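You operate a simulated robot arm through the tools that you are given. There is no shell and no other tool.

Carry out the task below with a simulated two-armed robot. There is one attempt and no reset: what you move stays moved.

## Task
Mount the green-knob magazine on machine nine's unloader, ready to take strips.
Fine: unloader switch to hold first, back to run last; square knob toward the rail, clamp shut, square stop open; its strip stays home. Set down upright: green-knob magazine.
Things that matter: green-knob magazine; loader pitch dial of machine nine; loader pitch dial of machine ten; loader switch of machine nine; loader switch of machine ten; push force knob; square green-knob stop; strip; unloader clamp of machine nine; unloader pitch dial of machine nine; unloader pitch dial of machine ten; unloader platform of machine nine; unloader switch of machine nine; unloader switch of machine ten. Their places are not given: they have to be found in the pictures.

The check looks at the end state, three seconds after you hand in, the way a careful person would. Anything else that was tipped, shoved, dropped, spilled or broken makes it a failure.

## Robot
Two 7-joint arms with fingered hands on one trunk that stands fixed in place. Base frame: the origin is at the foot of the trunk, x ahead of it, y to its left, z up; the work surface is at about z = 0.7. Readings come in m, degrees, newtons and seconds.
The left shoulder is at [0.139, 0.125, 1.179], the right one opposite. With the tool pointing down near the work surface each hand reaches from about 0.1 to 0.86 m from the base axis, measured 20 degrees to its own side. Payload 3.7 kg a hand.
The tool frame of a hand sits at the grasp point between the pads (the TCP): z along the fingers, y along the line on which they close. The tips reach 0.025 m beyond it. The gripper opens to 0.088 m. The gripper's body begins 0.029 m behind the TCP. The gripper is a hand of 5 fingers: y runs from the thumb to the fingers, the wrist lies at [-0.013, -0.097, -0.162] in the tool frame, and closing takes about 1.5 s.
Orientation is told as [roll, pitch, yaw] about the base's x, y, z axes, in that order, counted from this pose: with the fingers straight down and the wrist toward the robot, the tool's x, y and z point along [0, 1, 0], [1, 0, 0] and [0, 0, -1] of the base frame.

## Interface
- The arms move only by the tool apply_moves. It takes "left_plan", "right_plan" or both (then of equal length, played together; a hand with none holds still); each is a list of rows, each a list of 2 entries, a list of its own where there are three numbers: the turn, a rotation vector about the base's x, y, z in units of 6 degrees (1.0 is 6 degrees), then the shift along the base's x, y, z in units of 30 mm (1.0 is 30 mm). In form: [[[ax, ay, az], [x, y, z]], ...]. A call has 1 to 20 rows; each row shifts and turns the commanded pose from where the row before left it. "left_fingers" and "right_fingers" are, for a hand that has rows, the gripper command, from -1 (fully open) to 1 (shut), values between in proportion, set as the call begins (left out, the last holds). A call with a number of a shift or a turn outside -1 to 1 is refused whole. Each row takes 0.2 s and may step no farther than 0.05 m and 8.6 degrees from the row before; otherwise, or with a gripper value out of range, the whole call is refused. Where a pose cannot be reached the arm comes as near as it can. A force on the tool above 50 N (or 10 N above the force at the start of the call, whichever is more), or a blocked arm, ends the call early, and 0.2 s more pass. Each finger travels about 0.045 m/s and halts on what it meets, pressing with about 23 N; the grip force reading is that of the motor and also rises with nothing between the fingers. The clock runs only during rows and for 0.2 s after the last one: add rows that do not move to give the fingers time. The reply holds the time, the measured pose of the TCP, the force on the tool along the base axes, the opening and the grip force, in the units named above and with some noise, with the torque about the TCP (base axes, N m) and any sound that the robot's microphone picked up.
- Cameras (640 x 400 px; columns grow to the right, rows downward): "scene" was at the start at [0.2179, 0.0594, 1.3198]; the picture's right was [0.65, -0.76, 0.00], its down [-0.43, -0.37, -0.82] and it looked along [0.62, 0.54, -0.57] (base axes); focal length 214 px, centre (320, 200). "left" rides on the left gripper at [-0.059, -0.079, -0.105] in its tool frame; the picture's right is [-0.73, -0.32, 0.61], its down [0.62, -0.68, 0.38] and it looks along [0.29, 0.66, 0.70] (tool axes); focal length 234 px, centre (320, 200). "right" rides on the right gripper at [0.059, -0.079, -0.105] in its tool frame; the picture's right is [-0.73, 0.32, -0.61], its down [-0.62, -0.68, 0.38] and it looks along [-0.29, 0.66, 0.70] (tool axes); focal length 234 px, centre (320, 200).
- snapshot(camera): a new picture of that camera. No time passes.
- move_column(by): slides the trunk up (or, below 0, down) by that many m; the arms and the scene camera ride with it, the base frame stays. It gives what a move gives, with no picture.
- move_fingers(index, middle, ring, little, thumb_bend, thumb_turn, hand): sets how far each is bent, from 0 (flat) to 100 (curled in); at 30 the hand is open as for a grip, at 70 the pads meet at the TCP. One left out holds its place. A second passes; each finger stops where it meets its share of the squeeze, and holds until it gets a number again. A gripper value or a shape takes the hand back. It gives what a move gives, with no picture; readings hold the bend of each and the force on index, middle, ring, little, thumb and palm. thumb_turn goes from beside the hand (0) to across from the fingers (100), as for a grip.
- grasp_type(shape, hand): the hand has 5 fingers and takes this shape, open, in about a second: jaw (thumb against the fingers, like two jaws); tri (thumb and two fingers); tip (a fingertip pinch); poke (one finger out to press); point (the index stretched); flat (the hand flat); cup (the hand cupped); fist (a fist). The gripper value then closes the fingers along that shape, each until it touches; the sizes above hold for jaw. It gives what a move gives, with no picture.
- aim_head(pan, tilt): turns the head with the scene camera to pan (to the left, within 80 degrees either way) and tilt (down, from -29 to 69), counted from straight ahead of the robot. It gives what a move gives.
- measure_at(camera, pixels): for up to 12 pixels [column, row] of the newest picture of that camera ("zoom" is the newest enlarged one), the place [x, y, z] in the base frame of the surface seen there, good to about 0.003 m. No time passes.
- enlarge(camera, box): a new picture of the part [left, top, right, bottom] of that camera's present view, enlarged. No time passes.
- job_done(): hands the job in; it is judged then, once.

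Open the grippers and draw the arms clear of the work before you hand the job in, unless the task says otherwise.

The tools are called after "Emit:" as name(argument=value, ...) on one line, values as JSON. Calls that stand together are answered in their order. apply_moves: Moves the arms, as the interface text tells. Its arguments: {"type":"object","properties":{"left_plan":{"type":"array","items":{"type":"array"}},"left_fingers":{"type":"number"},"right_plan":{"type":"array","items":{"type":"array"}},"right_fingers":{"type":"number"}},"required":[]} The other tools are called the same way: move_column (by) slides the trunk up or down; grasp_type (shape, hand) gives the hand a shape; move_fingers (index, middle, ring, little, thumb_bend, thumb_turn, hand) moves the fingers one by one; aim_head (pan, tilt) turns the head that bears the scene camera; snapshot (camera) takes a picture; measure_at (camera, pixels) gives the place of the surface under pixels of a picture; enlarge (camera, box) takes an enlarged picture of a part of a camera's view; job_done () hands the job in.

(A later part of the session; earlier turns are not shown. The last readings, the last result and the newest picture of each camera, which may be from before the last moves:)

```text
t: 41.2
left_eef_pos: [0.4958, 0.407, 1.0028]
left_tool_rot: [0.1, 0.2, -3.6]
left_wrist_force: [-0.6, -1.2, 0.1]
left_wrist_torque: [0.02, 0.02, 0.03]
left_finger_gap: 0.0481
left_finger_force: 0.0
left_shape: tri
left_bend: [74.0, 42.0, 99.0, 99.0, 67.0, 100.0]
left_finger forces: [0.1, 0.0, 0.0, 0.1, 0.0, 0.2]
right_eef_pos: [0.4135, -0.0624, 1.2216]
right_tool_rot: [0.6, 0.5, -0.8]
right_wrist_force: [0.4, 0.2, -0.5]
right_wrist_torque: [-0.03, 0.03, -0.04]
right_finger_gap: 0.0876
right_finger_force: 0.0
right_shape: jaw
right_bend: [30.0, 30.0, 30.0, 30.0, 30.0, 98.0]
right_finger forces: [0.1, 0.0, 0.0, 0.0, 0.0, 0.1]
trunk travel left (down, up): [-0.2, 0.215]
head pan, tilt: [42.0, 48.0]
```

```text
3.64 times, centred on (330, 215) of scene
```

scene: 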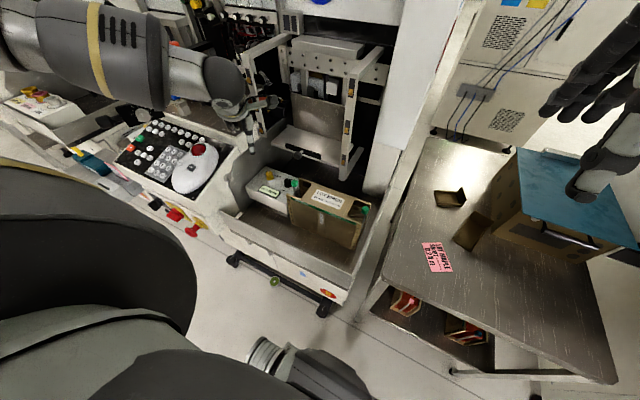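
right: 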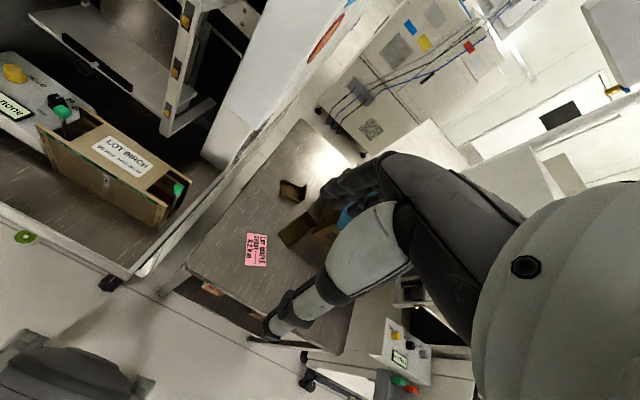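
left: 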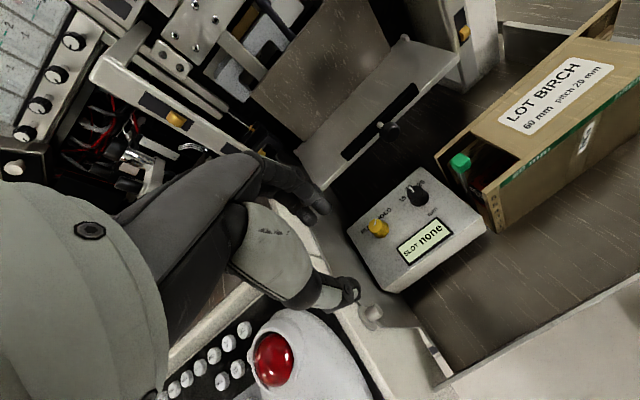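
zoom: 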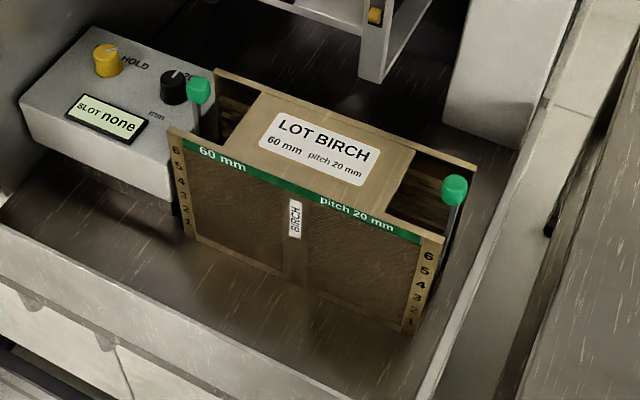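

I measure the magazine's exact outline: top corners, bottom corners and the top plate edges.

Emit:
measure_at(camera="zoom", pixels=[[170, 131], [441, 238], [474, 166], [216, 70], [187, 236], [410, 333], [265, 95], [412, 150], [245, 145], [390, 215], [195, 265], [380, 340]])

Emit:
measure_at(camera="zoom", pixels=[[179, 180], [300, 215], [330, 180], [340, 115], [200, 85], [455, 183], [455, 210], [456, 225], [100, 250], [440, 310], [465, 250], [480, 230]])

```text
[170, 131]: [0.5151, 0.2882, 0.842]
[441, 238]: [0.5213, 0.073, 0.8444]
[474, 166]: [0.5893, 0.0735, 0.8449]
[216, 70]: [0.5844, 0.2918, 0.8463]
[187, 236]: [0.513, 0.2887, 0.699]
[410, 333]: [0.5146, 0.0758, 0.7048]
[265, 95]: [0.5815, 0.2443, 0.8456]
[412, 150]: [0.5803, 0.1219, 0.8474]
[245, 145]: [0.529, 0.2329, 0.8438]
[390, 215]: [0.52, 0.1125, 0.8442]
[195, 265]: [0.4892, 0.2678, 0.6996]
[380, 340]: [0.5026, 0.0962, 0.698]
```

```text
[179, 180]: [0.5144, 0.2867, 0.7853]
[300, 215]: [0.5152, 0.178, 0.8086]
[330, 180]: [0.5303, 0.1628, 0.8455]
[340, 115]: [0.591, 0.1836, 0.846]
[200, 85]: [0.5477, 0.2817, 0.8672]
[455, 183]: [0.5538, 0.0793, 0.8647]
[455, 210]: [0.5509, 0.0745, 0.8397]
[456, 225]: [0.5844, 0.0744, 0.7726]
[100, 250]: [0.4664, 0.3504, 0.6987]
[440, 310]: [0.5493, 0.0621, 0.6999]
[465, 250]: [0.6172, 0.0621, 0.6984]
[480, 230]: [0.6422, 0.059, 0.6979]
```

Magazine: x 0.5135–0.590, y 0.074–0.290, z 0.700–0.846. I measure the platform pegs precisely, since they flank the magazine ends.

Emit:
enlarge(camera="left", box=[290, 10, 480, 190])

Emit:
measure_at(camera="zoom", pixels=[[360, 100], [372, 115], [385, 95], [30, 320], [20, 330], [240, 335], [350, 270], [300, 290], [210, 320], [180, 335], [420, 215], [395, 110]])

Emit:
enlarge(camera="scene", box=[290, 90, 370, 170])

```text
2.22 times, centred on (385, 100) of left
```

zoom: 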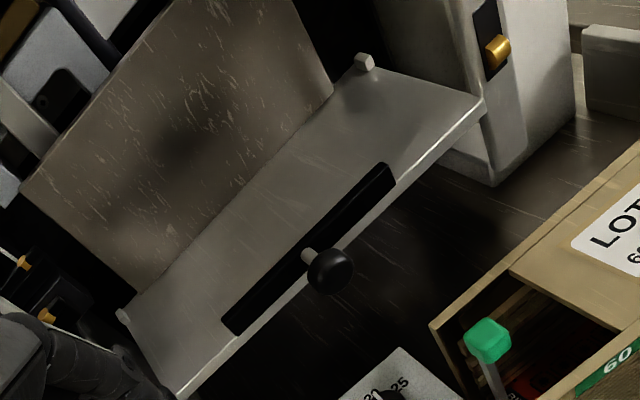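

```text
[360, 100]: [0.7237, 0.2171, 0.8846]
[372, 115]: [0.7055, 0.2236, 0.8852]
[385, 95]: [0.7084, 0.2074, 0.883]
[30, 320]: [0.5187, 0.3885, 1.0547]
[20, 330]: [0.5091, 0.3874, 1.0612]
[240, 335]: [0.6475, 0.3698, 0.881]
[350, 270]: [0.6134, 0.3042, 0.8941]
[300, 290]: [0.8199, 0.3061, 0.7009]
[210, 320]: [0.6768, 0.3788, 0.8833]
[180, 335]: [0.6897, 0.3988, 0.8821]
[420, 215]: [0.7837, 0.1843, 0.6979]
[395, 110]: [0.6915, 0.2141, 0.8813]
```

```text
5.00 times, centred on (330, 130) of scene
```

zoom: 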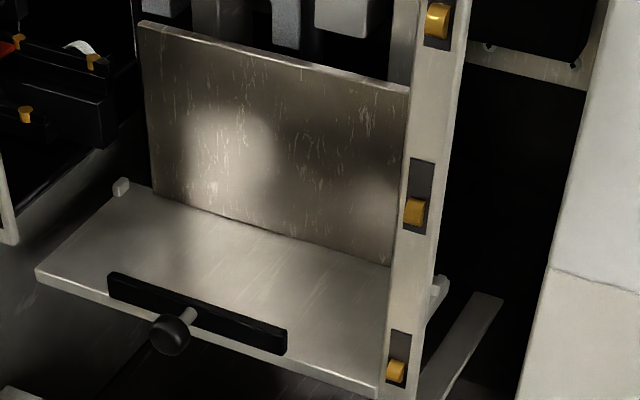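

Measuring the two pegs in the latest zooms.

Emit:
measure_at(camera="zoom", pixels=[[121, 186], [117, 189], [127, 184], [442, 282], [437, 292], [155, 196], [388, 266], [40, 272], [375, 395], [110, 276], [285, 340], [130, 195]])

Emit:
enlarge(camera="left", box=[330, 10, 480, 140])

Emit:
measure_at(camera="zoom", pixels=[[318, 113], [312, 120], [325, 125], [310, 108], [275, 165], [480, 175], [430, 250], [470, 195], [330, 125], [345, 130]])

```text
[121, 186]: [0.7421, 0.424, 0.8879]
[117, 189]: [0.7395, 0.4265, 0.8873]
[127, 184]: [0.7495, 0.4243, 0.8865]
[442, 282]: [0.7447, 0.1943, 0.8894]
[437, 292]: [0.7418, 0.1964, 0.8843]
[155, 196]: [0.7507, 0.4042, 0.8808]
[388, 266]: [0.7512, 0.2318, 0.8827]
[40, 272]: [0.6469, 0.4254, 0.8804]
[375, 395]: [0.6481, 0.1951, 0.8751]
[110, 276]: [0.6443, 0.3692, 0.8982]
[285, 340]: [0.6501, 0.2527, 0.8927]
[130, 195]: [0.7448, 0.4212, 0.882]
```

```text
3.08 times, centred on (405, 75) of left
```

zoom: 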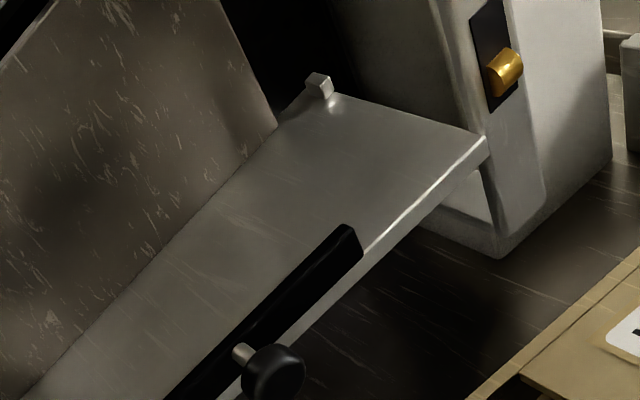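

```text
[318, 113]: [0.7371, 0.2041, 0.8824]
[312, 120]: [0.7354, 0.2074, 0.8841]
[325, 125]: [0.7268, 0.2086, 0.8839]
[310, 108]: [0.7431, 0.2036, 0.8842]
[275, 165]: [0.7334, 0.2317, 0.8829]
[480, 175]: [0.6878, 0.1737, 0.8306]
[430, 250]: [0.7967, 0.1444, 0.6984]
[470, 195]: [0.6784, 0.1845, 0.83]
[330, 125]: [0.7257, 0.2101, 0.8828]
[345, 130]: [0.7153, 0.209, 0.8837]
```

Measure the right peg's inner face from the left camera zoom.

Emit:
measure_at(camera="zoom", pixels=[[312, 85], [313, 92], [322, 80], [327, 90], [327, 84], [309, 82], [332, 93], [320, 96]])

```text
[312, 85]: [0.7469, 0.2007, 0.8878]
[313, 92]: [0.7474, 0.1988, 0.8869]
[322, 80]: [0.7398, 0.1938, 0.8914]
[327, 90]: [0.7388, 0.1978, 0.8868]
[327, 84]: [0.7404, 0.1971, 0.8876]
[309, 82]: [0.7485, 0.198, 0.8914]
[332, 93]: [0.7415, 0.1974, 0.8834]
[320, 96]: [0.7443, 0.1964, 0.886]
```

Pegs: inner faces y≈0.199 and 0.423, so the magazine centre must be at y≈0.311 and its far face at x≈0.753. Now shape the left hand as jaw, move the right arm further away, and go above the magazine.

Emit:
grasp_type(shape="jaw", hand="left")

Emit:
apply_moves(left_plan=[[[0, 0, 0.1], [0, -0.2, 0.3]], [[0, 0, 0.1], [0.1, -0.7, 0.1]], [[0, 0, 0.1], [0.2, -0.8, 0]], [[0, 0, 0.1], [0.2, -0.9, 0]], [[0, 0, 0.1], [0.2, -0.9, 0]], [[0, 0, 0.1], [0.25, -0.9, 0]], [[0, 0, 0], [0.25, -0.9, 0]], [[0, 0, 0], [0.25, -0.9, -0.3]], [[0, 0, 0], [0.2, -0.9, -0.5]], [[0, 0, 0], [0.2, -0.4, -0.5]], [[0, 0, 0], [0, 0, 0]], [[0, 0, 0], [0, 0, 0]]], right_plan=[[[0, 0, 0], [-0.2, -0.5, 0.1]], [[0, 0, 0], [-0.2, -0.5, 0.1]], [[0, 0, 0], [-0.2, -0.5, 0.1]], [[0, 0, 0], [-0.2, -0.5, 0.1]], [[0, 0, 0], [-0.2, -0.5, 0.1]], [[0, 0, 0], [-0.2, -0.5, 0.1]], [[0, 0, 0], [-0.2, -0.5, 0.1]], [[0, 0, 0], [-0.2, -0.5, 0.1]], [[0, 0, 0], [0, 0, 0]], [[0, 0, 0], [0, 0, 0]], [[0, 0, 0], [0, 0, 0]], [[0, 0, 0], [0, 0, 0]]])

Emit:
snapshot(camera="left")

Emit:
snapshot(camera="scene")

```text
t: 42.1
left_eef_pos: [0.4974, 0.4066, 1.0049]
left_tool_rot: [0.2, 0.1, -3.6]
left_wrist_force: [-0.6, 0.1, 0.6]
left_wrist_torque: [0.0, 0.0, 0.0]
left_finger_gap: 0.0879
left_finger_force: 0.0
left_shape: jaw
left_bend: [30.0, 30.0, 30.0, 30.0, 30.0, 98.0]
left_finger forces: [0.0, 0.1, 0.0, 0.0, 0.0, 0.0]
right_eef_pos: [0.4123, -0.0638, 1.2218]
right_tool_rot: [0.6, 0.4, -0.8]
right_wrist_force: [-0.3, 0.2, -0.5]
right_wrist_torque: [0.0, 0.0, 0.03]
right_finger_gap: 0.0878
right_finger_force: 0.1
right_shape: jaw
right_bend: [30.0, 30.0, 30.0, 30.0, 30.0, 98.0]
right_finger forces: [0.0, 0.1, 0.0, 0.0, 0.0, 0.0]
trunk travel left (down, up): [-0.2, 0.215]
head pan, tilt: [42.0, 48.0]
```

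```text
t: 43.7
left_eef_pos: [0.533, 0.2478, 1.0143]
left_tool_rot: [0.2, 0.2, 0.1]
left_wrist_force: [-0.2, 0.1, -1.0]
left_wrist_torque: [-0.02, 0.0, -0.02]
left_finger_gap: 0.088
left_finger_force: 0.1
left_shape: jaw
left_bend: [30.0, 30.0, 30.0, 30.0, 30.0, 98.0]
left_finger forces: [0.0, 0.1, 0.1, 0.0, 0.1, 0.0]
right_eef_pos: [0.3733, -0.1702, 1.2422]
right_tool_rot: [1.6, 0.4, -1.8]
right_wrist_force: [46.3, 11.5, 13.5]
right_wrist_torque: [-0.74, 6.03, -2.43]
right_finger_gap: 0.0876
right_finger_force: 0.0
right_shape: jaw
right_bend: [30.0, 30.0, 30.0, 30.0, 30.0, 98.0]
right_finger forces: [0.1, 0.0, 0.0, 0.0, 0.0, 0.0]
trunk travel left (down, up): [-0.2, 0.215]
head pan, tilt: [42.0, 48.0]
stopped in row 8 (right hand): the force on the tool passed its limit at 74 N (the readings are from after the stop); the commanded pose is now the measured one
```

```text
taken
```

left: 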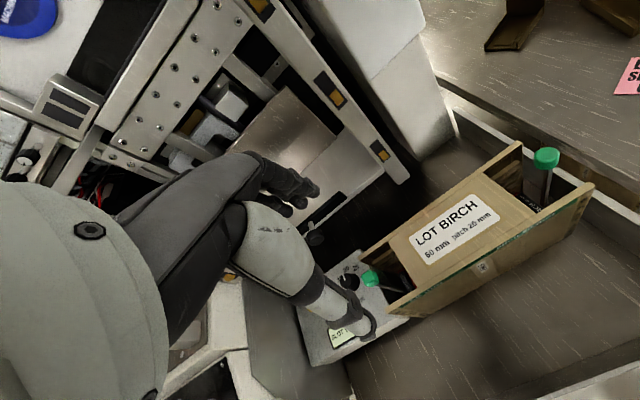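

```text
taken
```

scene: 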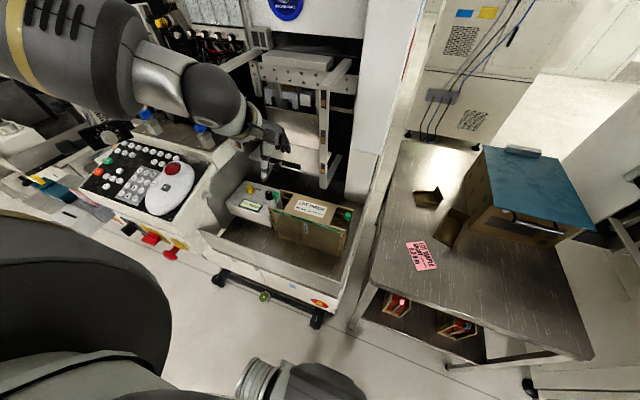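

The right hand was stopped by contact (46 N pushing it forward, likely its own shoulder behind it). I move it forward a little to relieve and look.

Emit:
apply_moves(right_plan=[[[0, 0, 0], [0.5, 0.3, 0]], [[0, 0, 0], [0.7, 0.3, 0]], [[0, 0, 0], [0.5, 0, 0]], [[0, 0, 0], [0, 0, 0]]])

Emit:
snapshot(camera="right")

```text
t: 44.7
left_eef_pos: [0.5328, 0.2486, 1.0165]
left_tool_rot: [0.2, 0.2, 0.1]
left_wrist_force: [1.0, -0.2, -0.5]
left_wrist_torque: [-0.01, -0.02, -0.01]
left_finger_gap: 0.088
left_finger_force: 0.1
left_shape: jaw
left_bend: [30.0, 30.0, 30.0, 30.0, 30.0, 98.0]
left_finger forces: [0.0, 0.0, 0.1, 0.0, 0.1, 0.0]
right_eef_pos: [0.423, -0.1507, 1.2416]
right_tool_rot: [1.0, 0.3, -1.4]
right_wrist_force: [11.9, 16.2, 15.5]
right_wrist_torque: [-0.73, 2.74, -2.15]
right_finger_gap: 0.0878
right_finger_force: 0.0
right_shape: jaw
right_bend: [30.0, 30.0, 30.0, 30.0, 30.0, 98.0]
right_finger forces: [0.0, 0.1, 0.0, 0.0, 0.0, 0.0]
trunk travel left (down, up): [-0.2, 0.215]
head pan, tilt: [42.0, 48.0]
```

```text
taken
```

right: 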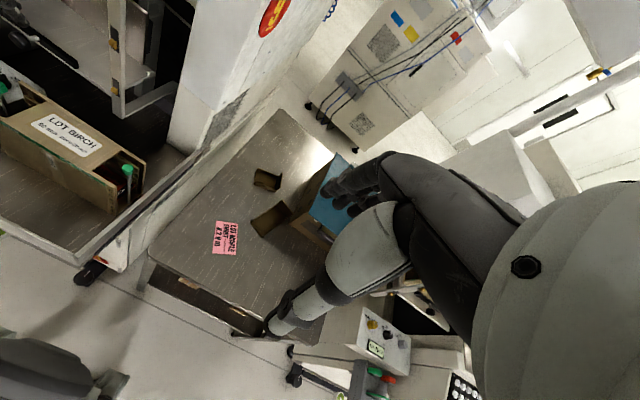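

Still 25 N; I shift it further left/forward back toward its former free place.

Emit:
apply_moves(right_plan=[[[0, 0, 0], [0.3, 0.7, 0]], [[0, 0, 0], [0.3, 0.7, 0]], [[0, 0, 0], [0.2, 0.6, 0]], [[0, 0, 0], [0, 0, 0]]])

Emit:
aim_head(pan=-15, tilt=20)

Emit:
snapshot(camera="scene")

```text
t: 45.7
left_eef_pos: [0.533, 0.2474, 1.0148]
left_tool_rot: [0.2, 0.1, 0.1]
left_wrist_force: [-0.2, 1.0, 0.2]
left_wrist_torque: [0.01, -0.03, 0.01]
left_finger_gap: 0.0879
left_finger_force: 0.0
left_shape: jaw
left_bend: [30.0, 30.0, 30.0, 30.0, 30.0, 98.0]
left_finger forces: [0.0, 0.0, 0.1, 0.0, 0.1, 0.0]
right_eef_pos: [0.4462, -0.0911, 1.2415]
right_tool_rot: [1.0, 0.2, -1.3]
right_wrist_force: [-0.2, -0.1, 0.6]
right_wrist_torque: [0.01, 0.02, 0.03]
right_finger_gap: 0.0876
right_finger_force: 0.1
right_shape: jaw
right_bend: [30.0, 30.0, 30.0, 30.0, 30.0, 98.0]
right_finger forces: [0.0, 0.1, 0.1, 0.0, 0.0, 0.0]
trunk travel left (down, up): [-0.2, 0.215]
head pan, tilt: [42.0, 48.0]
```

```text
t: 47.0
left_eef_pos: [0.5311, 0.2485, 1.0152]
left_tool_rot: [0.2, 0.1, 0.1]
left_wrist_force: [-0.1, -0.3, 0.8]
left_wrist_torque: [0.03, 0.01, 0.02]
left_finger_gap: 0.0878
left_finger_force: 0.0
left_shape: jaw
left_bend: [30.0, 30.0, 30.0, 30.0, 30.0, 98.0]
left_finger forces: [0.1, 0.0, 0.1, 0.1, 0.1, 0.0]
right_eef_pos: [0.4471, -0.0911, 1.2422]
right_tool_rot: [0.9, 0.2, -1.3]
right_wrist_force: [-0.6, 0.0, 0.1]
right_wrist_torque: [0.0, 0.0, 0.0]
right_finger_gap: 0.088
right_finger_force: 0.0
right_shape: jaw
right_bend: [30.0, 30.0, 30.0, 30.0, 30.0, 98.0]
right_finger forces: [0.1, 0.0, 0.0, 0.0, 0.0, 0.0]
trunk travel left (down, up): [-0.2, 0.215]
head pan, tilt: [-15.0, 20.0]
```

```text
taken
```

scene: 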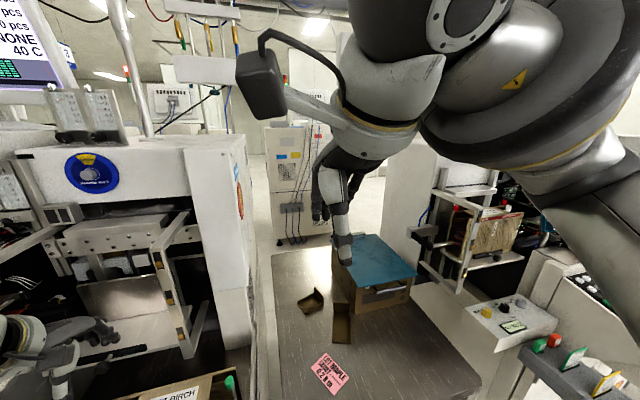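

The right arm is free again (self-contact earlier). From here machine ten's loader with a mounted magazine is visible at (480,230); I zoom on it as a reference.

Emit:
enlarge(camera="scene", box=[400, 170, 560, 290])

Emit:
enlarge(camera="scene", box=[440, 190, 530, 270])

Emit:
enlarge(camera="scene", box=[460, 285, 560, 350])

```text
3.33 times, centred on (480, 230) of scene
```

zoom: 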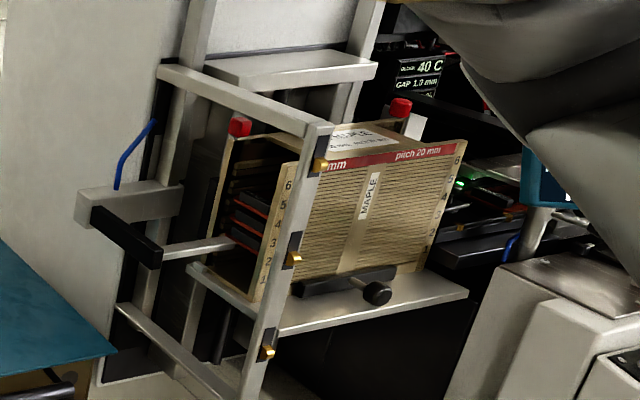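

```text
5.00 times, centred on (485, 230) of scene
```

zoom: 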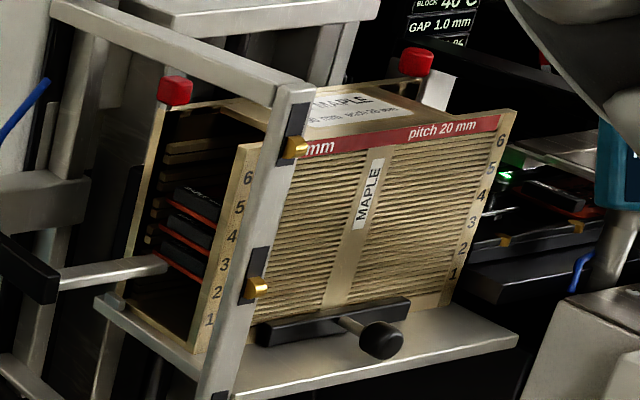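

```text
6.15 times, centred on (510, 318) of scene
```

zoom: 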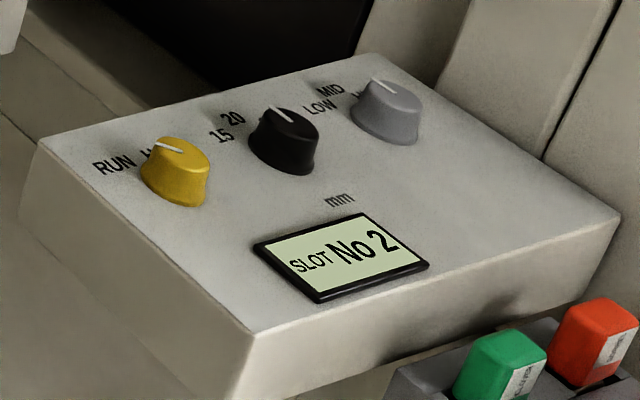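

Very useful: on machine ten both red-knob stops stand at the far-wall corners (open), and its clamp bar is pressed on the magazine with the knob pushed in. I zoom further on the ends.

Emit:
enlarge(camera="scene", box=[455, 198, 500, 234])

Emit:
enlarge(camera="scene", box=[505, 192, 550, 228])

Emit:
enlarge(camera="scene", box=[455, 220, 500, 270])

Emit:
enlarge(camera="scene", box=[485, 240, 540, 275])

```text
11.11 times, centred on (478, 216) of scene
```

zoom: 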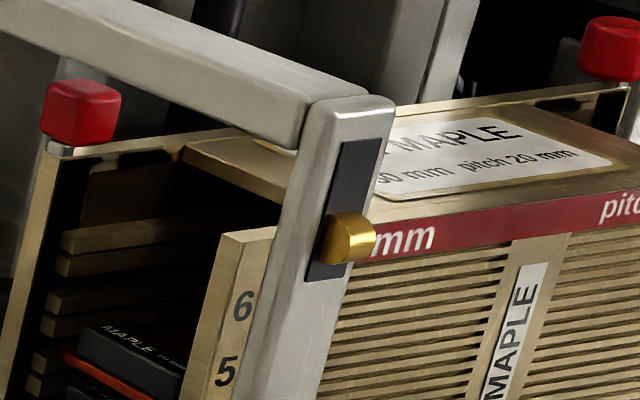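

```text
11.11 times, centred on (528, 210) of scene
```

zoom: 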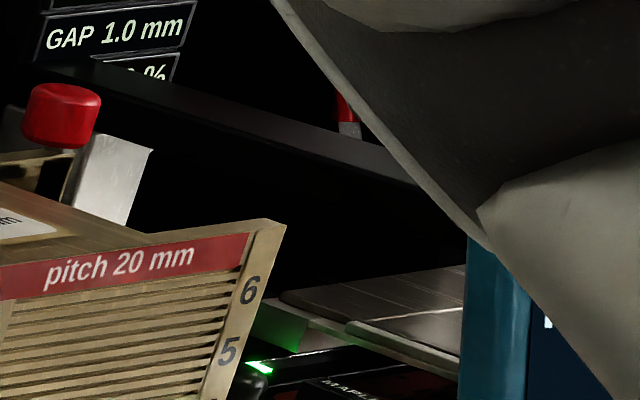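

```text
8.00 times, centred on (478, 245) of scene
```

zoom: 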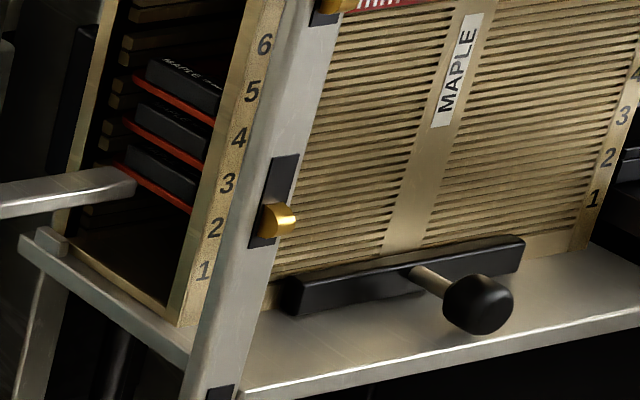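

```text
11.43 times, centred on (512, 258) of scene
```

zoom: 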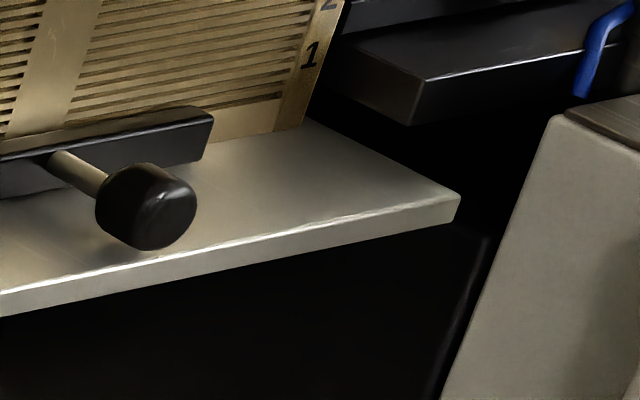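

Reference learned: open = stop moved to the far wall; clamp = bar pushed in along +x. Now I position the left hand above the magazine (centre 0.5515, 0.182).

Emit:
aim_head(pan=35, tilt=45)

Emit:
apply_moves(left_plan=[[[0, 0, 0], [0.2, -0.75, -0.2]], [[0, 0, 0], [0.2, -0.75, -0.4]], [[0, 0, 0], [0.22, -0.72, -0.6]], [[0, 0, 0], [0, 0, -0.6]], [[0, 0, 0], [0, 0, 0]], [[0, 0, 0], [0, 0, 0]]])

Emit:
snapshot(camera="left")

Emit:
snapshot(camera="scene")

```text
t: 48.1
left_eef_pos: [0.5327, 0.2473, 1.0148]
left_tool_rot: [0.2, 0.2, 0.1]
left_wrist_force: [-0.5, 0.1, -0.9]
left_wrist_torque: [-0.03, 0.01, 0.0]
left_finger_gap: 0.0879
left_finger_force: 0.0
left_shape: jaw
left_bend: [30.0, 30.0, 30.0, 30.0, 30.0, 98.0]
left_finger forces: [0.0, 0.1, 0.0, 0.0, 0.0, 0.0]
right_eef_pos: [0.4469, -0.0898, 1.2424]
right_tool_rot: [1.1, 0.2, -1.3]
right_wrist_force: [0.1, 0.0, 0.1]
right_wrist_torque: [-0.02, -0.01, -0.01]
right_finger_gap: 0.0879
right_finger_force: 0.0
right_shape: jaw
right_bend: [30.0, 30.0, 30.0, 30.0, 30.0, 98.0]
right_finger forces: [0.1, 0.0, 0.1, 0.0, 0.0, 0.0]
trunk travel left (down, up): [-0.2, 0.215]
head pan, tilt: [35.0, 45.0]
```

```text
t: 49.5
left_eef_pos: [0.5508, 0.1824, 0.9612]
left_tool_rot: [0.2, 0.0, 0.1]
left_wrist_force: [0.3, -0.1, -0.4]
left_wrist_torque: [-0.03, 0.01, 0.02]
left_finger_gap: 0.0882
left_finger_force: 0.1
left_shape: jaw
left_bend: [30.0, 30.0, 30.0, 30.0, 30.0, 98.0]
left_finger forces: [0.1, 0.0, 0.1, 0.1, 0.1, 0.0]
right_eef_pos: [0.448, -0.091, 1.2415]
right_tool_rot: [1.0, 0.3, -1.4]
right_wrist_force: [-0.5, 0.7, 0.7]
right_wrist_torque: [-0.03, -0.02, 0.0]
right_finger_gap: 0.0876
right_finger_force: 0.1
right_shape: jaw
right_bend: [30.0, 30.0, 30.0, 30.0, 30.0, 98.0]
right_finger forces: [0.1, 0.0, 0.0, 0.0, 0.0, 0.0]
trunk travel left (down, up): [-0.2, 0.215]
head pan, tilt: [35.0, 45.0]
```

```text
taken
```

left: 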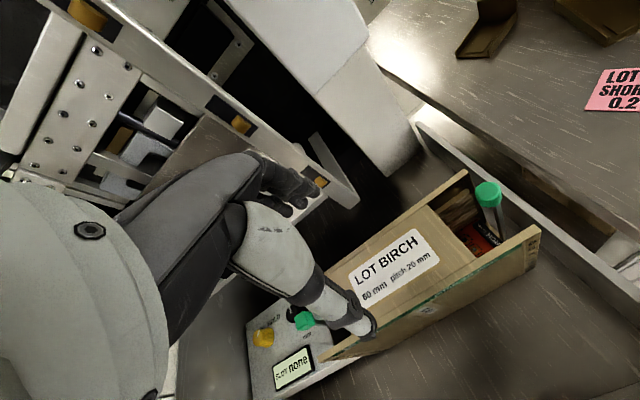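

```text
taken
```

scene: 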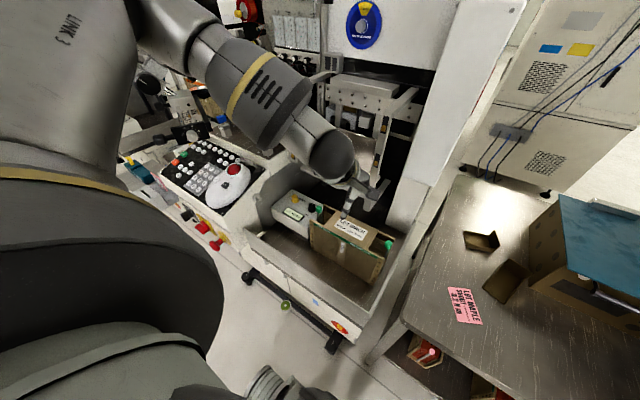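

I check thumb and finger pad positions against the magazine's faces by zooming the left camera.

Emit:
enlarge(camera="left", box=[230, 140, 400, 350])

Emit:
measure_at(camera="zoom", pixels=[[145, 110], [160, 90], [110, 120], [260, 340], [272, 350], [255, 360], [230, 300], [300, 270], [165, 80], [130, 130], [120, 105], [275, 335]])

```text
1.90 times, centred on (315, 245) of left
```

zoom: 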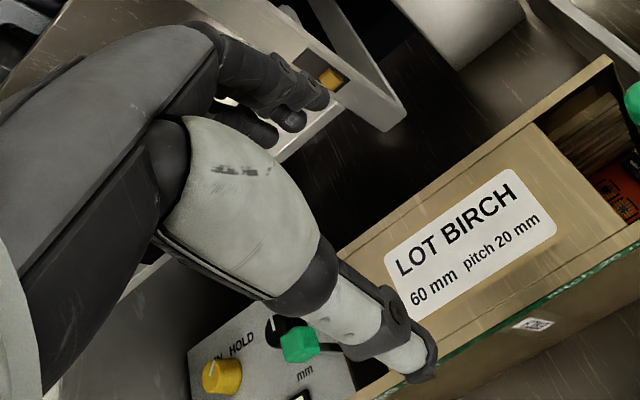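

```text
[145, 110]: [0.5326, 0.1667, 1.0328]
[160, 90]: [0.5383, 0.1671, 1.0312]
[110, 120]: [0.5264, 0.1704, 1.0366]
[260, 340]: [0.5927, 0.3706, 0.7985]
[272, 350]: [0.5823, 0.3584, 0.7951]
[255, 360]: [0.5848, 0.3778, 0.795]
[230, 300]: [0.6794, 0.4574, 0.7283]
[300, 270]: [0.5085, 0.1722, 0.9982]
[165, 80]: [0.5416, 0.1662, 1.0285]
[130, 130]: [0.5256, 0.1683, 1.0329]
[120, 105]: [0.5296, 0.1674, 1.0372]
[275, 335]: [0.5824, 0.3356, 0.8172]
```

Measure the actual tips: thumb (425,375) and fingers (318,100), (292,122), (262,135).

Emit:
measure_at(camera="zoom", pixels=[[425, 376], [418, 365], [400, 360], [410, 340], [318, 98], [310, 92], [292, 120], [285, 112], [262, 135], [255, 125], [270, 70], [440, 300]])

```text
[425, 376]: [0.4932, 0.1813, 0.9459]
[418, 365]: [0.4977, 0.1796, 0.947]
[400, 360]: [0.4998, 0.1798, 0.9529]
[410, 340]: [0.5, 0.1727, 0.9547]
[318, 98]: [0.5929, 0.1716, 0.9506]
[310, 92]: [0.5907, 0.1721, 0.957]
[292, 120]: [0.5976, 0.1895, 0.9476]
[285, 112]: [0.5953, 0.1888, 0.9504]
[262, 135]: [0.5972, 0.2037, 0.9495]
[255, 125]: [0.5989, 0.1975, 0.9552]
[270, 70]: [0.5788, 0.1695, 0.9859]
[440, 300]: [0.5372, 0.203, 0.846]
```

Thumb pad ≈6 mm in front of the near face, finger pads ≈5 mm behind the far face: aligned. Descend to TCP z≈0.838.

Emit:
apply_moves(left_plan=[[[0, 0, 0], [0.02, 0, -0.6]], [[0, 0, 0], [0, 0, -0.6]], [[0, 0, 0], [0, 0, -0.6]], [[0, 0, 0], [0, 0, -0.6]], [[0, 0, 0], [0, 0, -0.6]], [[0, 0, 0], [0, 0, -0.6]], [[0, 0, 0], [0, 0, -0.5]], [[0, 0, 0], [0, 0, 0]]])

Emit:
snapshot(camera="left")

Emit:
snapshot(camera="scene")

```text
t: 51.4
left_eef_pos: [0.5525, 0.1816, 0.8394]
left_tool_rot: [0.2, -0.1, 0.1]
left_wrist_force: [2.0, 0.6, 9.0]
left_wrist_torque: [-0.04, -0.1, 0.03]
left_finger_gap: 0.088
left_finger_force: 0.0
left_shape: jaw
left_bend: [28.0, 30.0, 30.0, 30.0, 28.0, 98.0]
left_finger forces: [5.6, 0.0, 0.1, 0.0, 2.6, 0.1]
right_eef_pos: [0.4457, -0.0911, 1.2424]
right_tool_rot: [1.1, 0.3, -1.3]
right_wrist_force: [0.7, -0.7, 0.2]
right_wrist_torque: [-0.03, -0.01, 0.0]
right_finger_gap: 0.0876
right_finger_force: 0.0
right_shape: jaw
right_bend: [30.0, 30.0, 30.0, 30.0, 30.0, 98.0]
right_finger forces: [0.1, 0.0, 0.0, 0.0, 0.1, 0.0]
trunk travel left (down, up): [-0.2, 0.215]
head pan, tilt: [35.0, 45.0]
```

```text
taken
```

left: 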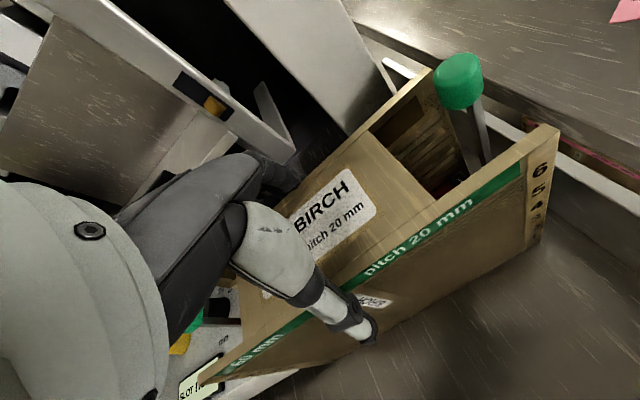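

```text
taken
```

scene: 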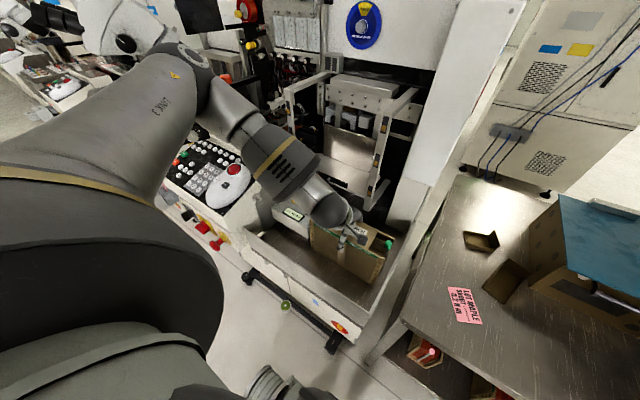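

Slight contact of index and thumb with the magazine (9 N). I raise 2 mm and close gently.

Emit:
apply_moves(left_plan=[[[0, 0, 0], [0, 0, 0.07]], [[0, 0, 0], [0, 0, 0]]])

Emit:
enlarge(camera="left", box=[200, 130, 420, 360])

```text
t: 52.0
left_eef_pos: [0.551, 0.1817, 0.8406]
left_tool_rot: [0.3, 0.0, 0.0]
left_wrist_force: [2.5, -0.3, 4.6]
left_wrist_torque: [-0.04, -0.12, 0.02]
left_finger_gap: 0.0879
left_finger_force: 0.0
left_shape: jaw
left_bend: [28.0, 30.0, 30.0, 30.0, 28.0, 97.0]
left_finger forces: [5.2, 0.0, 0.0, 0.1, 1.4, 0.0]
right_eef_pos: [0.4474, -0.0918, 1.2418]
right_tool_rot: [0.9, 0.2, -1.3]
right_wrist_force: [0.6, 0.4, -0.5]
right_wrist_torque: [-0.04, 0.03, -0.02]
right_finger_gap: 0.0881
right_finger_force: 0.0
right_shape: jaw
right_bend: [30.0, 30.0, 30.0, 30.0, 30.0, 98.0]
right_finger forces: [0.1, 0.0, 0.1, 0.0, 0.0, 0.1]
trunk travel left (down, up): [-0.2, 0.215]
head pan, tilt: [35.0, 45.0]
```

```text
1.74 times, centred on (310, 245) of left
```

zoom: 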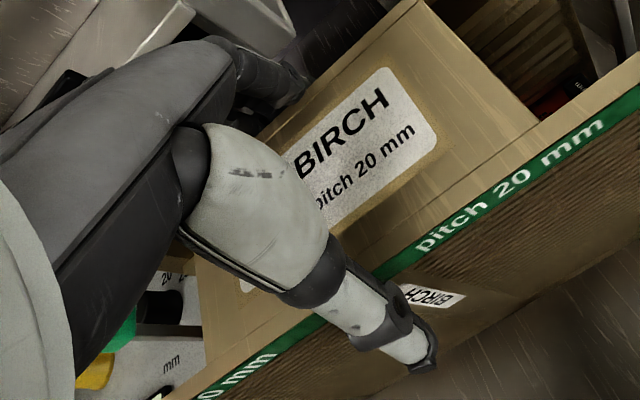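

Straddling correctly. Closing the left hand on the magazine.

Emit:
apply_moves(left_plan=[[[0, 0, 0], [0, 0, 0]], [[0, 0, 0], [0, 0, 0]], [[0, 0, 0], [0, 0, 0]], [[0, 0, 0], [0, 0, 0]], [[0, 0, 0], [0, 0, 0]], [[0, 0, 0], [0, 0, 0]]], left_fingers=1)

Emit:
enlarge(camera="left", box=[200, 130, 420, 360])

```text
t: 53.4
left_eef_pos: [0.551, 0.1813, 0.8402]
left_tool_rot: [0.2, 0.1, 0.0]
left_wrist_force: [1.3, 0.3, 2.9]
left_wrist_torque: [0.04, -0.22, -0.09]
left_finger_gap: 0.0689
left_finger_force: 23.4
left_shape: jaw
left_bend: [26.0, 34.0, 31.0, 31.0, 48.0, 98.0]
left_finger forces: [20.3, 9.2, 2.8, 1.5, 31.5, 0.0]
right_eef_pos: [0.4459, -0.0911, 1.2427]
right_tool_rot: [1.0, 0.2, -1.4]
right_wrist_force: [-0.8, 0.5, -0.1]
right_wrist_torque: [0.02, 0.02, 0.01]
right_finger_gap: 0.0879
right_finger_force: 0.1
right_shape: jaw
right_bend: [30.0, 30.0, 30.0, 30.0, 30.0, 98.0]
right_finger forces: [0.1, 0.0, 0.0, 0.1, 0.0, 0.1]
trunk travel left (down, up): [-0.2, 0.215]
head pan, tilt: [35.0, 45.0]
```

```text
1.74 times, centred on (310, 245) of left
```

zoom: 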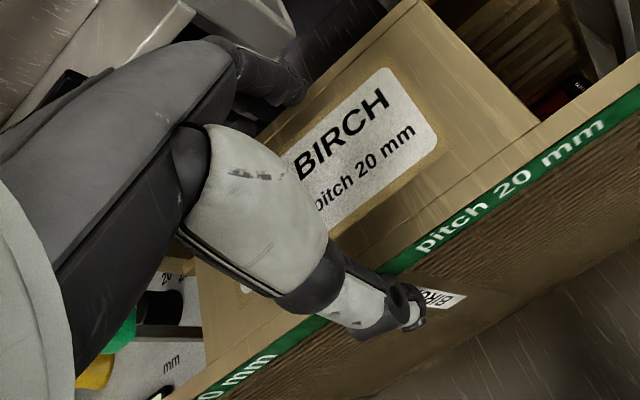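

Grip is firm (31 N thumb, 33 N fingers). Lift slowly ~20 mm and check weight and tilt.

Emit:
apply_moves(left_plan=[[[0, 0, 0], [0, 0, 0.2]], [[0, 0, 0], [0, 0, 0.25]], [[0, 0, 0], [0, 0, 0.25]], [[0, 0, 0], [0, 0, 0]], [[0, 0, 0], [0, 0, 0]]])

Emit:
snapshot(camera="left")

Emit:
enlarge(camera="scene", box=[280, 180, 420, 300])

```text
t: 54.5
left_eef_pos: [0.5515, 0.1818, 0.8605]
left_tool_rot: [0.3, 0.2, 0.1]
left_wrist_force: [0.4, 0.3, -7.3]
left_wrist_torque: [0.01, 0.02, -0.01]
left_finger_gap: 0.0689
left_finger_force: 22.9
left_shape: jaw
left_bend: [26.0, 34.0, 32.0, 31.0, 48.0, 98.0]
left_finger forces: [18.6, 9.2, 2.6, 1.4, 31.7, 0.1]
right_eef_pos: [0.448, -0.0912, 1.2413]
right_tool_rot: [1.0, 0.3, -1.3]
right_wrist_force: [-0.1, 0.1, -0.6]
right_wrist_torque: [0.01, 0.03, 0.03]
right_finger_gap: 0.0878
right_finger_force: 0.1
right_shape: jaw
right_bend: [30.0, 30.0, 30.0, 30.0, 30.0, 98.0]
right_finger forces: [0.0, 0.0, 0.1, 0.1, 0.0, 0.0]
trunk travel left (down, up): [-0.2, 0.215]
head pan, tilt: [35.0, 45.0]
```

```text
taken
```

left: 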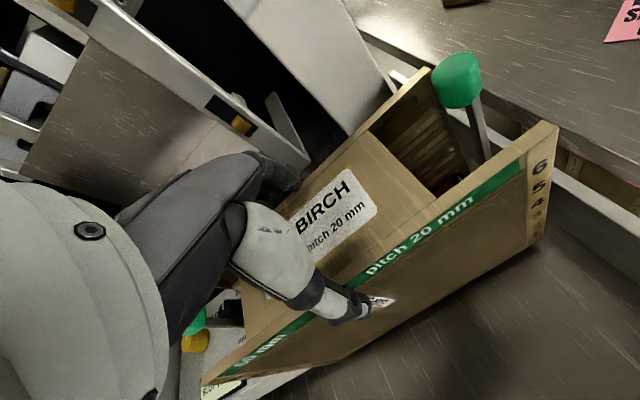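

```text
3.33 times, centred on (350, 240) of scene
```

zoom: 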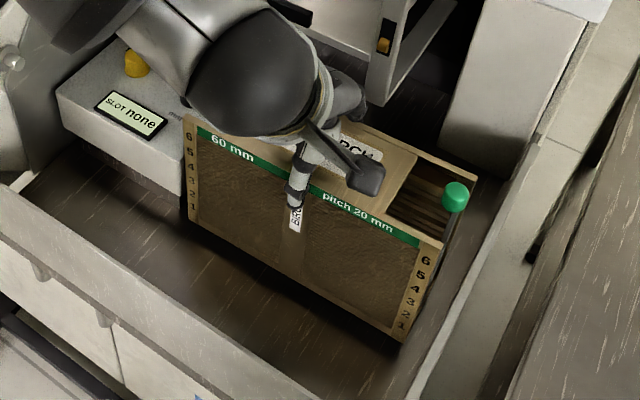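

Weight ≈7 N, level. Lift straight up (slightly back) until the bottom clears the clamp bar, then shift left to y≈0.311 in front of the frame.

Emit:
apply_moves(left_plan=[[[0, 0, 0], [-0.15, 0, 0.5]], [[0, 0, 0], [-0.15, 0, 0.8]], [[0, 0, 0], [-0.15, 0, 0.8]], [[0, 0, 0], [-0.15, 0, 0.8]], [[0, 0, 0], [-0.1, 0, 0.8]], [[0, 0, 0], [0, 0, 0.8]], [[0, 0, 0], [0, 0, 0.8]], [[0, 0, 0], [0, 0, 0.8]], [[0, 0, 0], [0, 0, 0.6]], [[0, 0, 0], [0, 0, 0.4]], [[0, 0, 0], [0, 0, 0]]])

Emit:
snapshot(camera="scene")

```text
t: 57.0
left_eef_pos: [0.5301, 0.1808, 1.0746]
left_tool_rot: [0.2, 0.1, 0.0]
left_wrist_force: [-0.6, -0.1, -6.6]
left_wrist_torque: [0.03, -0.02, -0.01]
left_finger_gap: 0.0687
left_finger_force: 22.7
left_shape: jaw
left_bend: [26.0, 34.0, 32.0, 31.0, 48.0, 98.0]
left_finger forces: [18.3, 9.3, 2.6, 1.4, 31.3, 0.0]
right_eef_pos: [0.4476, -0.091, 1.2416]
right_tool_rot: [1.0, 0.3, -1.3]
right_wrist_force: [-0.3, 0.3, 0.0]
right_wrist_torque: [-0.05, -0.01, 0.04]
right_finger_gap: 0.0876
right_finger_force: 0.0
right_shape: jaw
right_bend: [30.0, 30.0, 30.0, 30.0, 30.0, 98.0]
right_finger forces: [0.1, 0.0, 0.0, 0.0, 0.0, 0.1]
trunk travel left (down, up): [-0.2, 0.215]
head pan, tilt: [35.0, 45.0]
```

```text
taken
```

scene: 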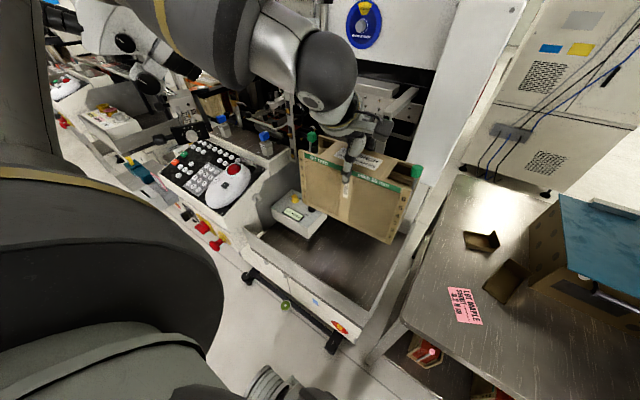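

Bottom now at z≈0.934, above the clamp bar (0.90). Shift left by 0.130 m.

Emit:
apply_moves(left_plan=[[[0, 0, 0], [0, 0.35, 0]], [[0, 0, 0], [0, 0.6, 0]], [[0, 0, 0], [0, 0.6, 0]], [[0, 0, 0], [0, 0.6, 0]], [[0, 0, 0], [0, 0.6, 0]], [[0, 0, 0], [0, 0.6, 0]], [[0, 0, 0], [0, 0.6, 0]], [[0, 0, 0], [0, 0.35, 0]], [[0, 0, 0], [0, 0, 0]], [[0, 0, 0], [0, 0, 0]]])

Emit:
snapshot(camera="scene")

Emit:
snapshot(camera="left")

Emit:
snapshot(camera="right")

```text
t: 59.1
left_eef_pos: [0.5321, 0.3103, 1.0741]
left_tool_rot: [0.2, 0.1, 0.2]
left_wrist_force: [-0.8, -1.0, -7.0]
left_wrist_torque: [0.0, 0.01, -0.01]
left_finger_gap: 0.0685
left_finger_force: 22.4
left_shape: jaw
left_bend: [26.0, 34.0, 32.0, 32.0, 48.0, 98.0]
left_finger forces: [18.1, 9.1, 2.7, 1.5, 31.2, 0.0]
right_eef_pos: [0.4489, -0.0905, 1.2424]
right_tool_rot: [1.0, 0.2, -1.3]
right_wrist_force: [0.3, 0.2, 0.2]
right_wrist_torque: [-0.04, 0.03, -0.03]
right_finger_gap: 0.0877
right_finger_force: 0.0
right_shape: jaw
right_bend: [30.0, 30.0, 30.0, 30.0, 30.0, 98.0]
right_finger forces: [0.1, 0.0, 0.1, 0.0, 0.0, 0.0]
trunk travel left (down, up): [-0.2, 0.215]
head pan, tilt: [35.0, 45.0]
```

```text
taken
```

scene: 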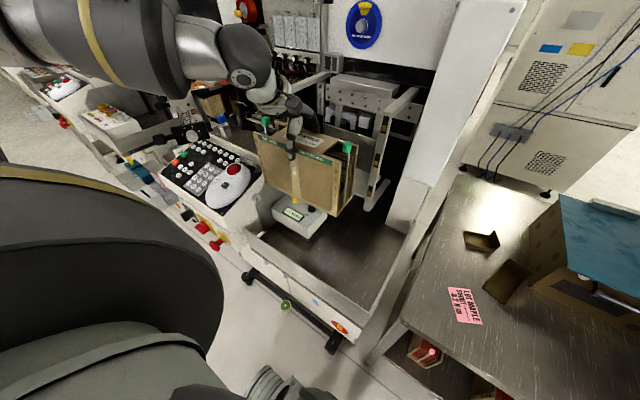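

```text
taken
```

left: 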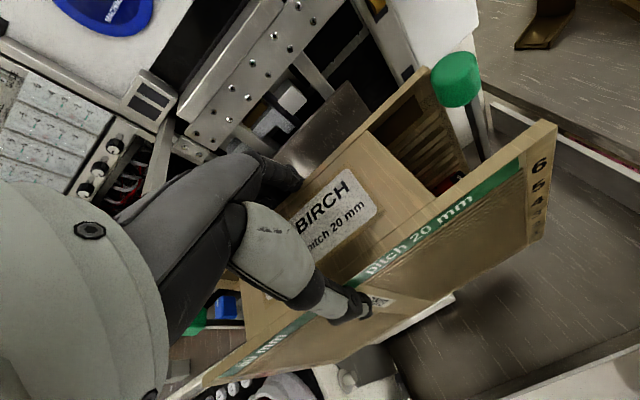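

```text
taken
```

right: 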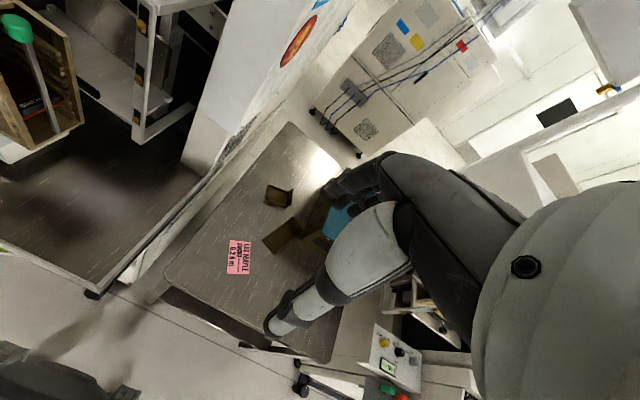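

I measure the held magazine's corners and the posts to verify alignment before inserting.

Emit:
enlarge(camera="scene", box=[240, 90, 420, 220])

Emit:
enlarge(camera="right", box=[0, 0, 220, 160])

```text
3.08 times, centred on (330, 155) of scene
```

zoom: 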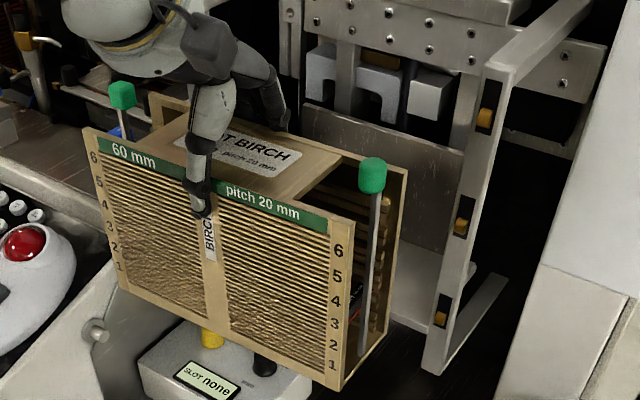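

```text
2.50 times, centred on (110, 80) of right
```

zoom: 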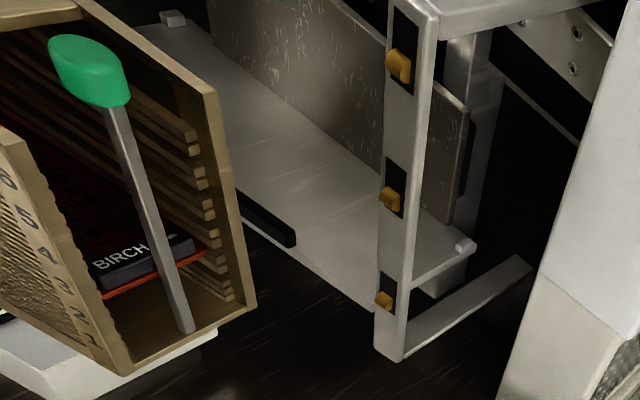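

Re-zoom scene to measure the held magazine's corners.

Emit:
enlarge(camera="scene", box=[240, 90, 420, 220])

Emit:
measure_at(camera="zoom", pixels=[[88, 135], [350, 225], [340, 382], [125, 286], [402, 172], [155, 98], [384, 330], [372, 175], [122, 95], [440, 370], [490, 70], [470, 230]])

```text
3.08 times, centred on (330, 155) of scene
```

zoom: 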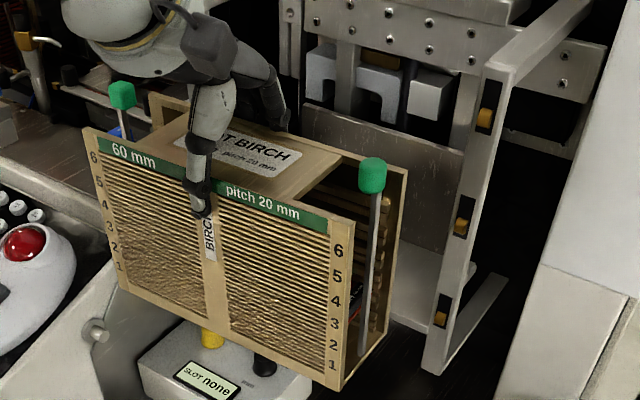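

```text
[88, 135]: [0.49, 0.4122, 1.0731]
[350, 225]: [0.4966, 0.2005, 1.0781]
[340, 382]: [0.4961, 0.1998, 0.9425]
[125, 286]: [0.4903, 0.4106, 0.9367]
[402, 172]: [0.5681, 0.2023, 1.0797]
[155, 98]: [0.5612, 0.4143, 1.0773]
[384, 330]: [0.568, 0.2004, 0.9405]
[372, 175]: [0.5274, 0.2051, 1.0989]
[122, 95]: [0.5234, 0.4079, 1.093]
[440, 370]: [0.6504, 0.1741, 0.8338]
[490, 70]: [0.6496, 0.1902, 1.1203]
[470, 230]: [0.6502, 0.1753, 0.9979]
```

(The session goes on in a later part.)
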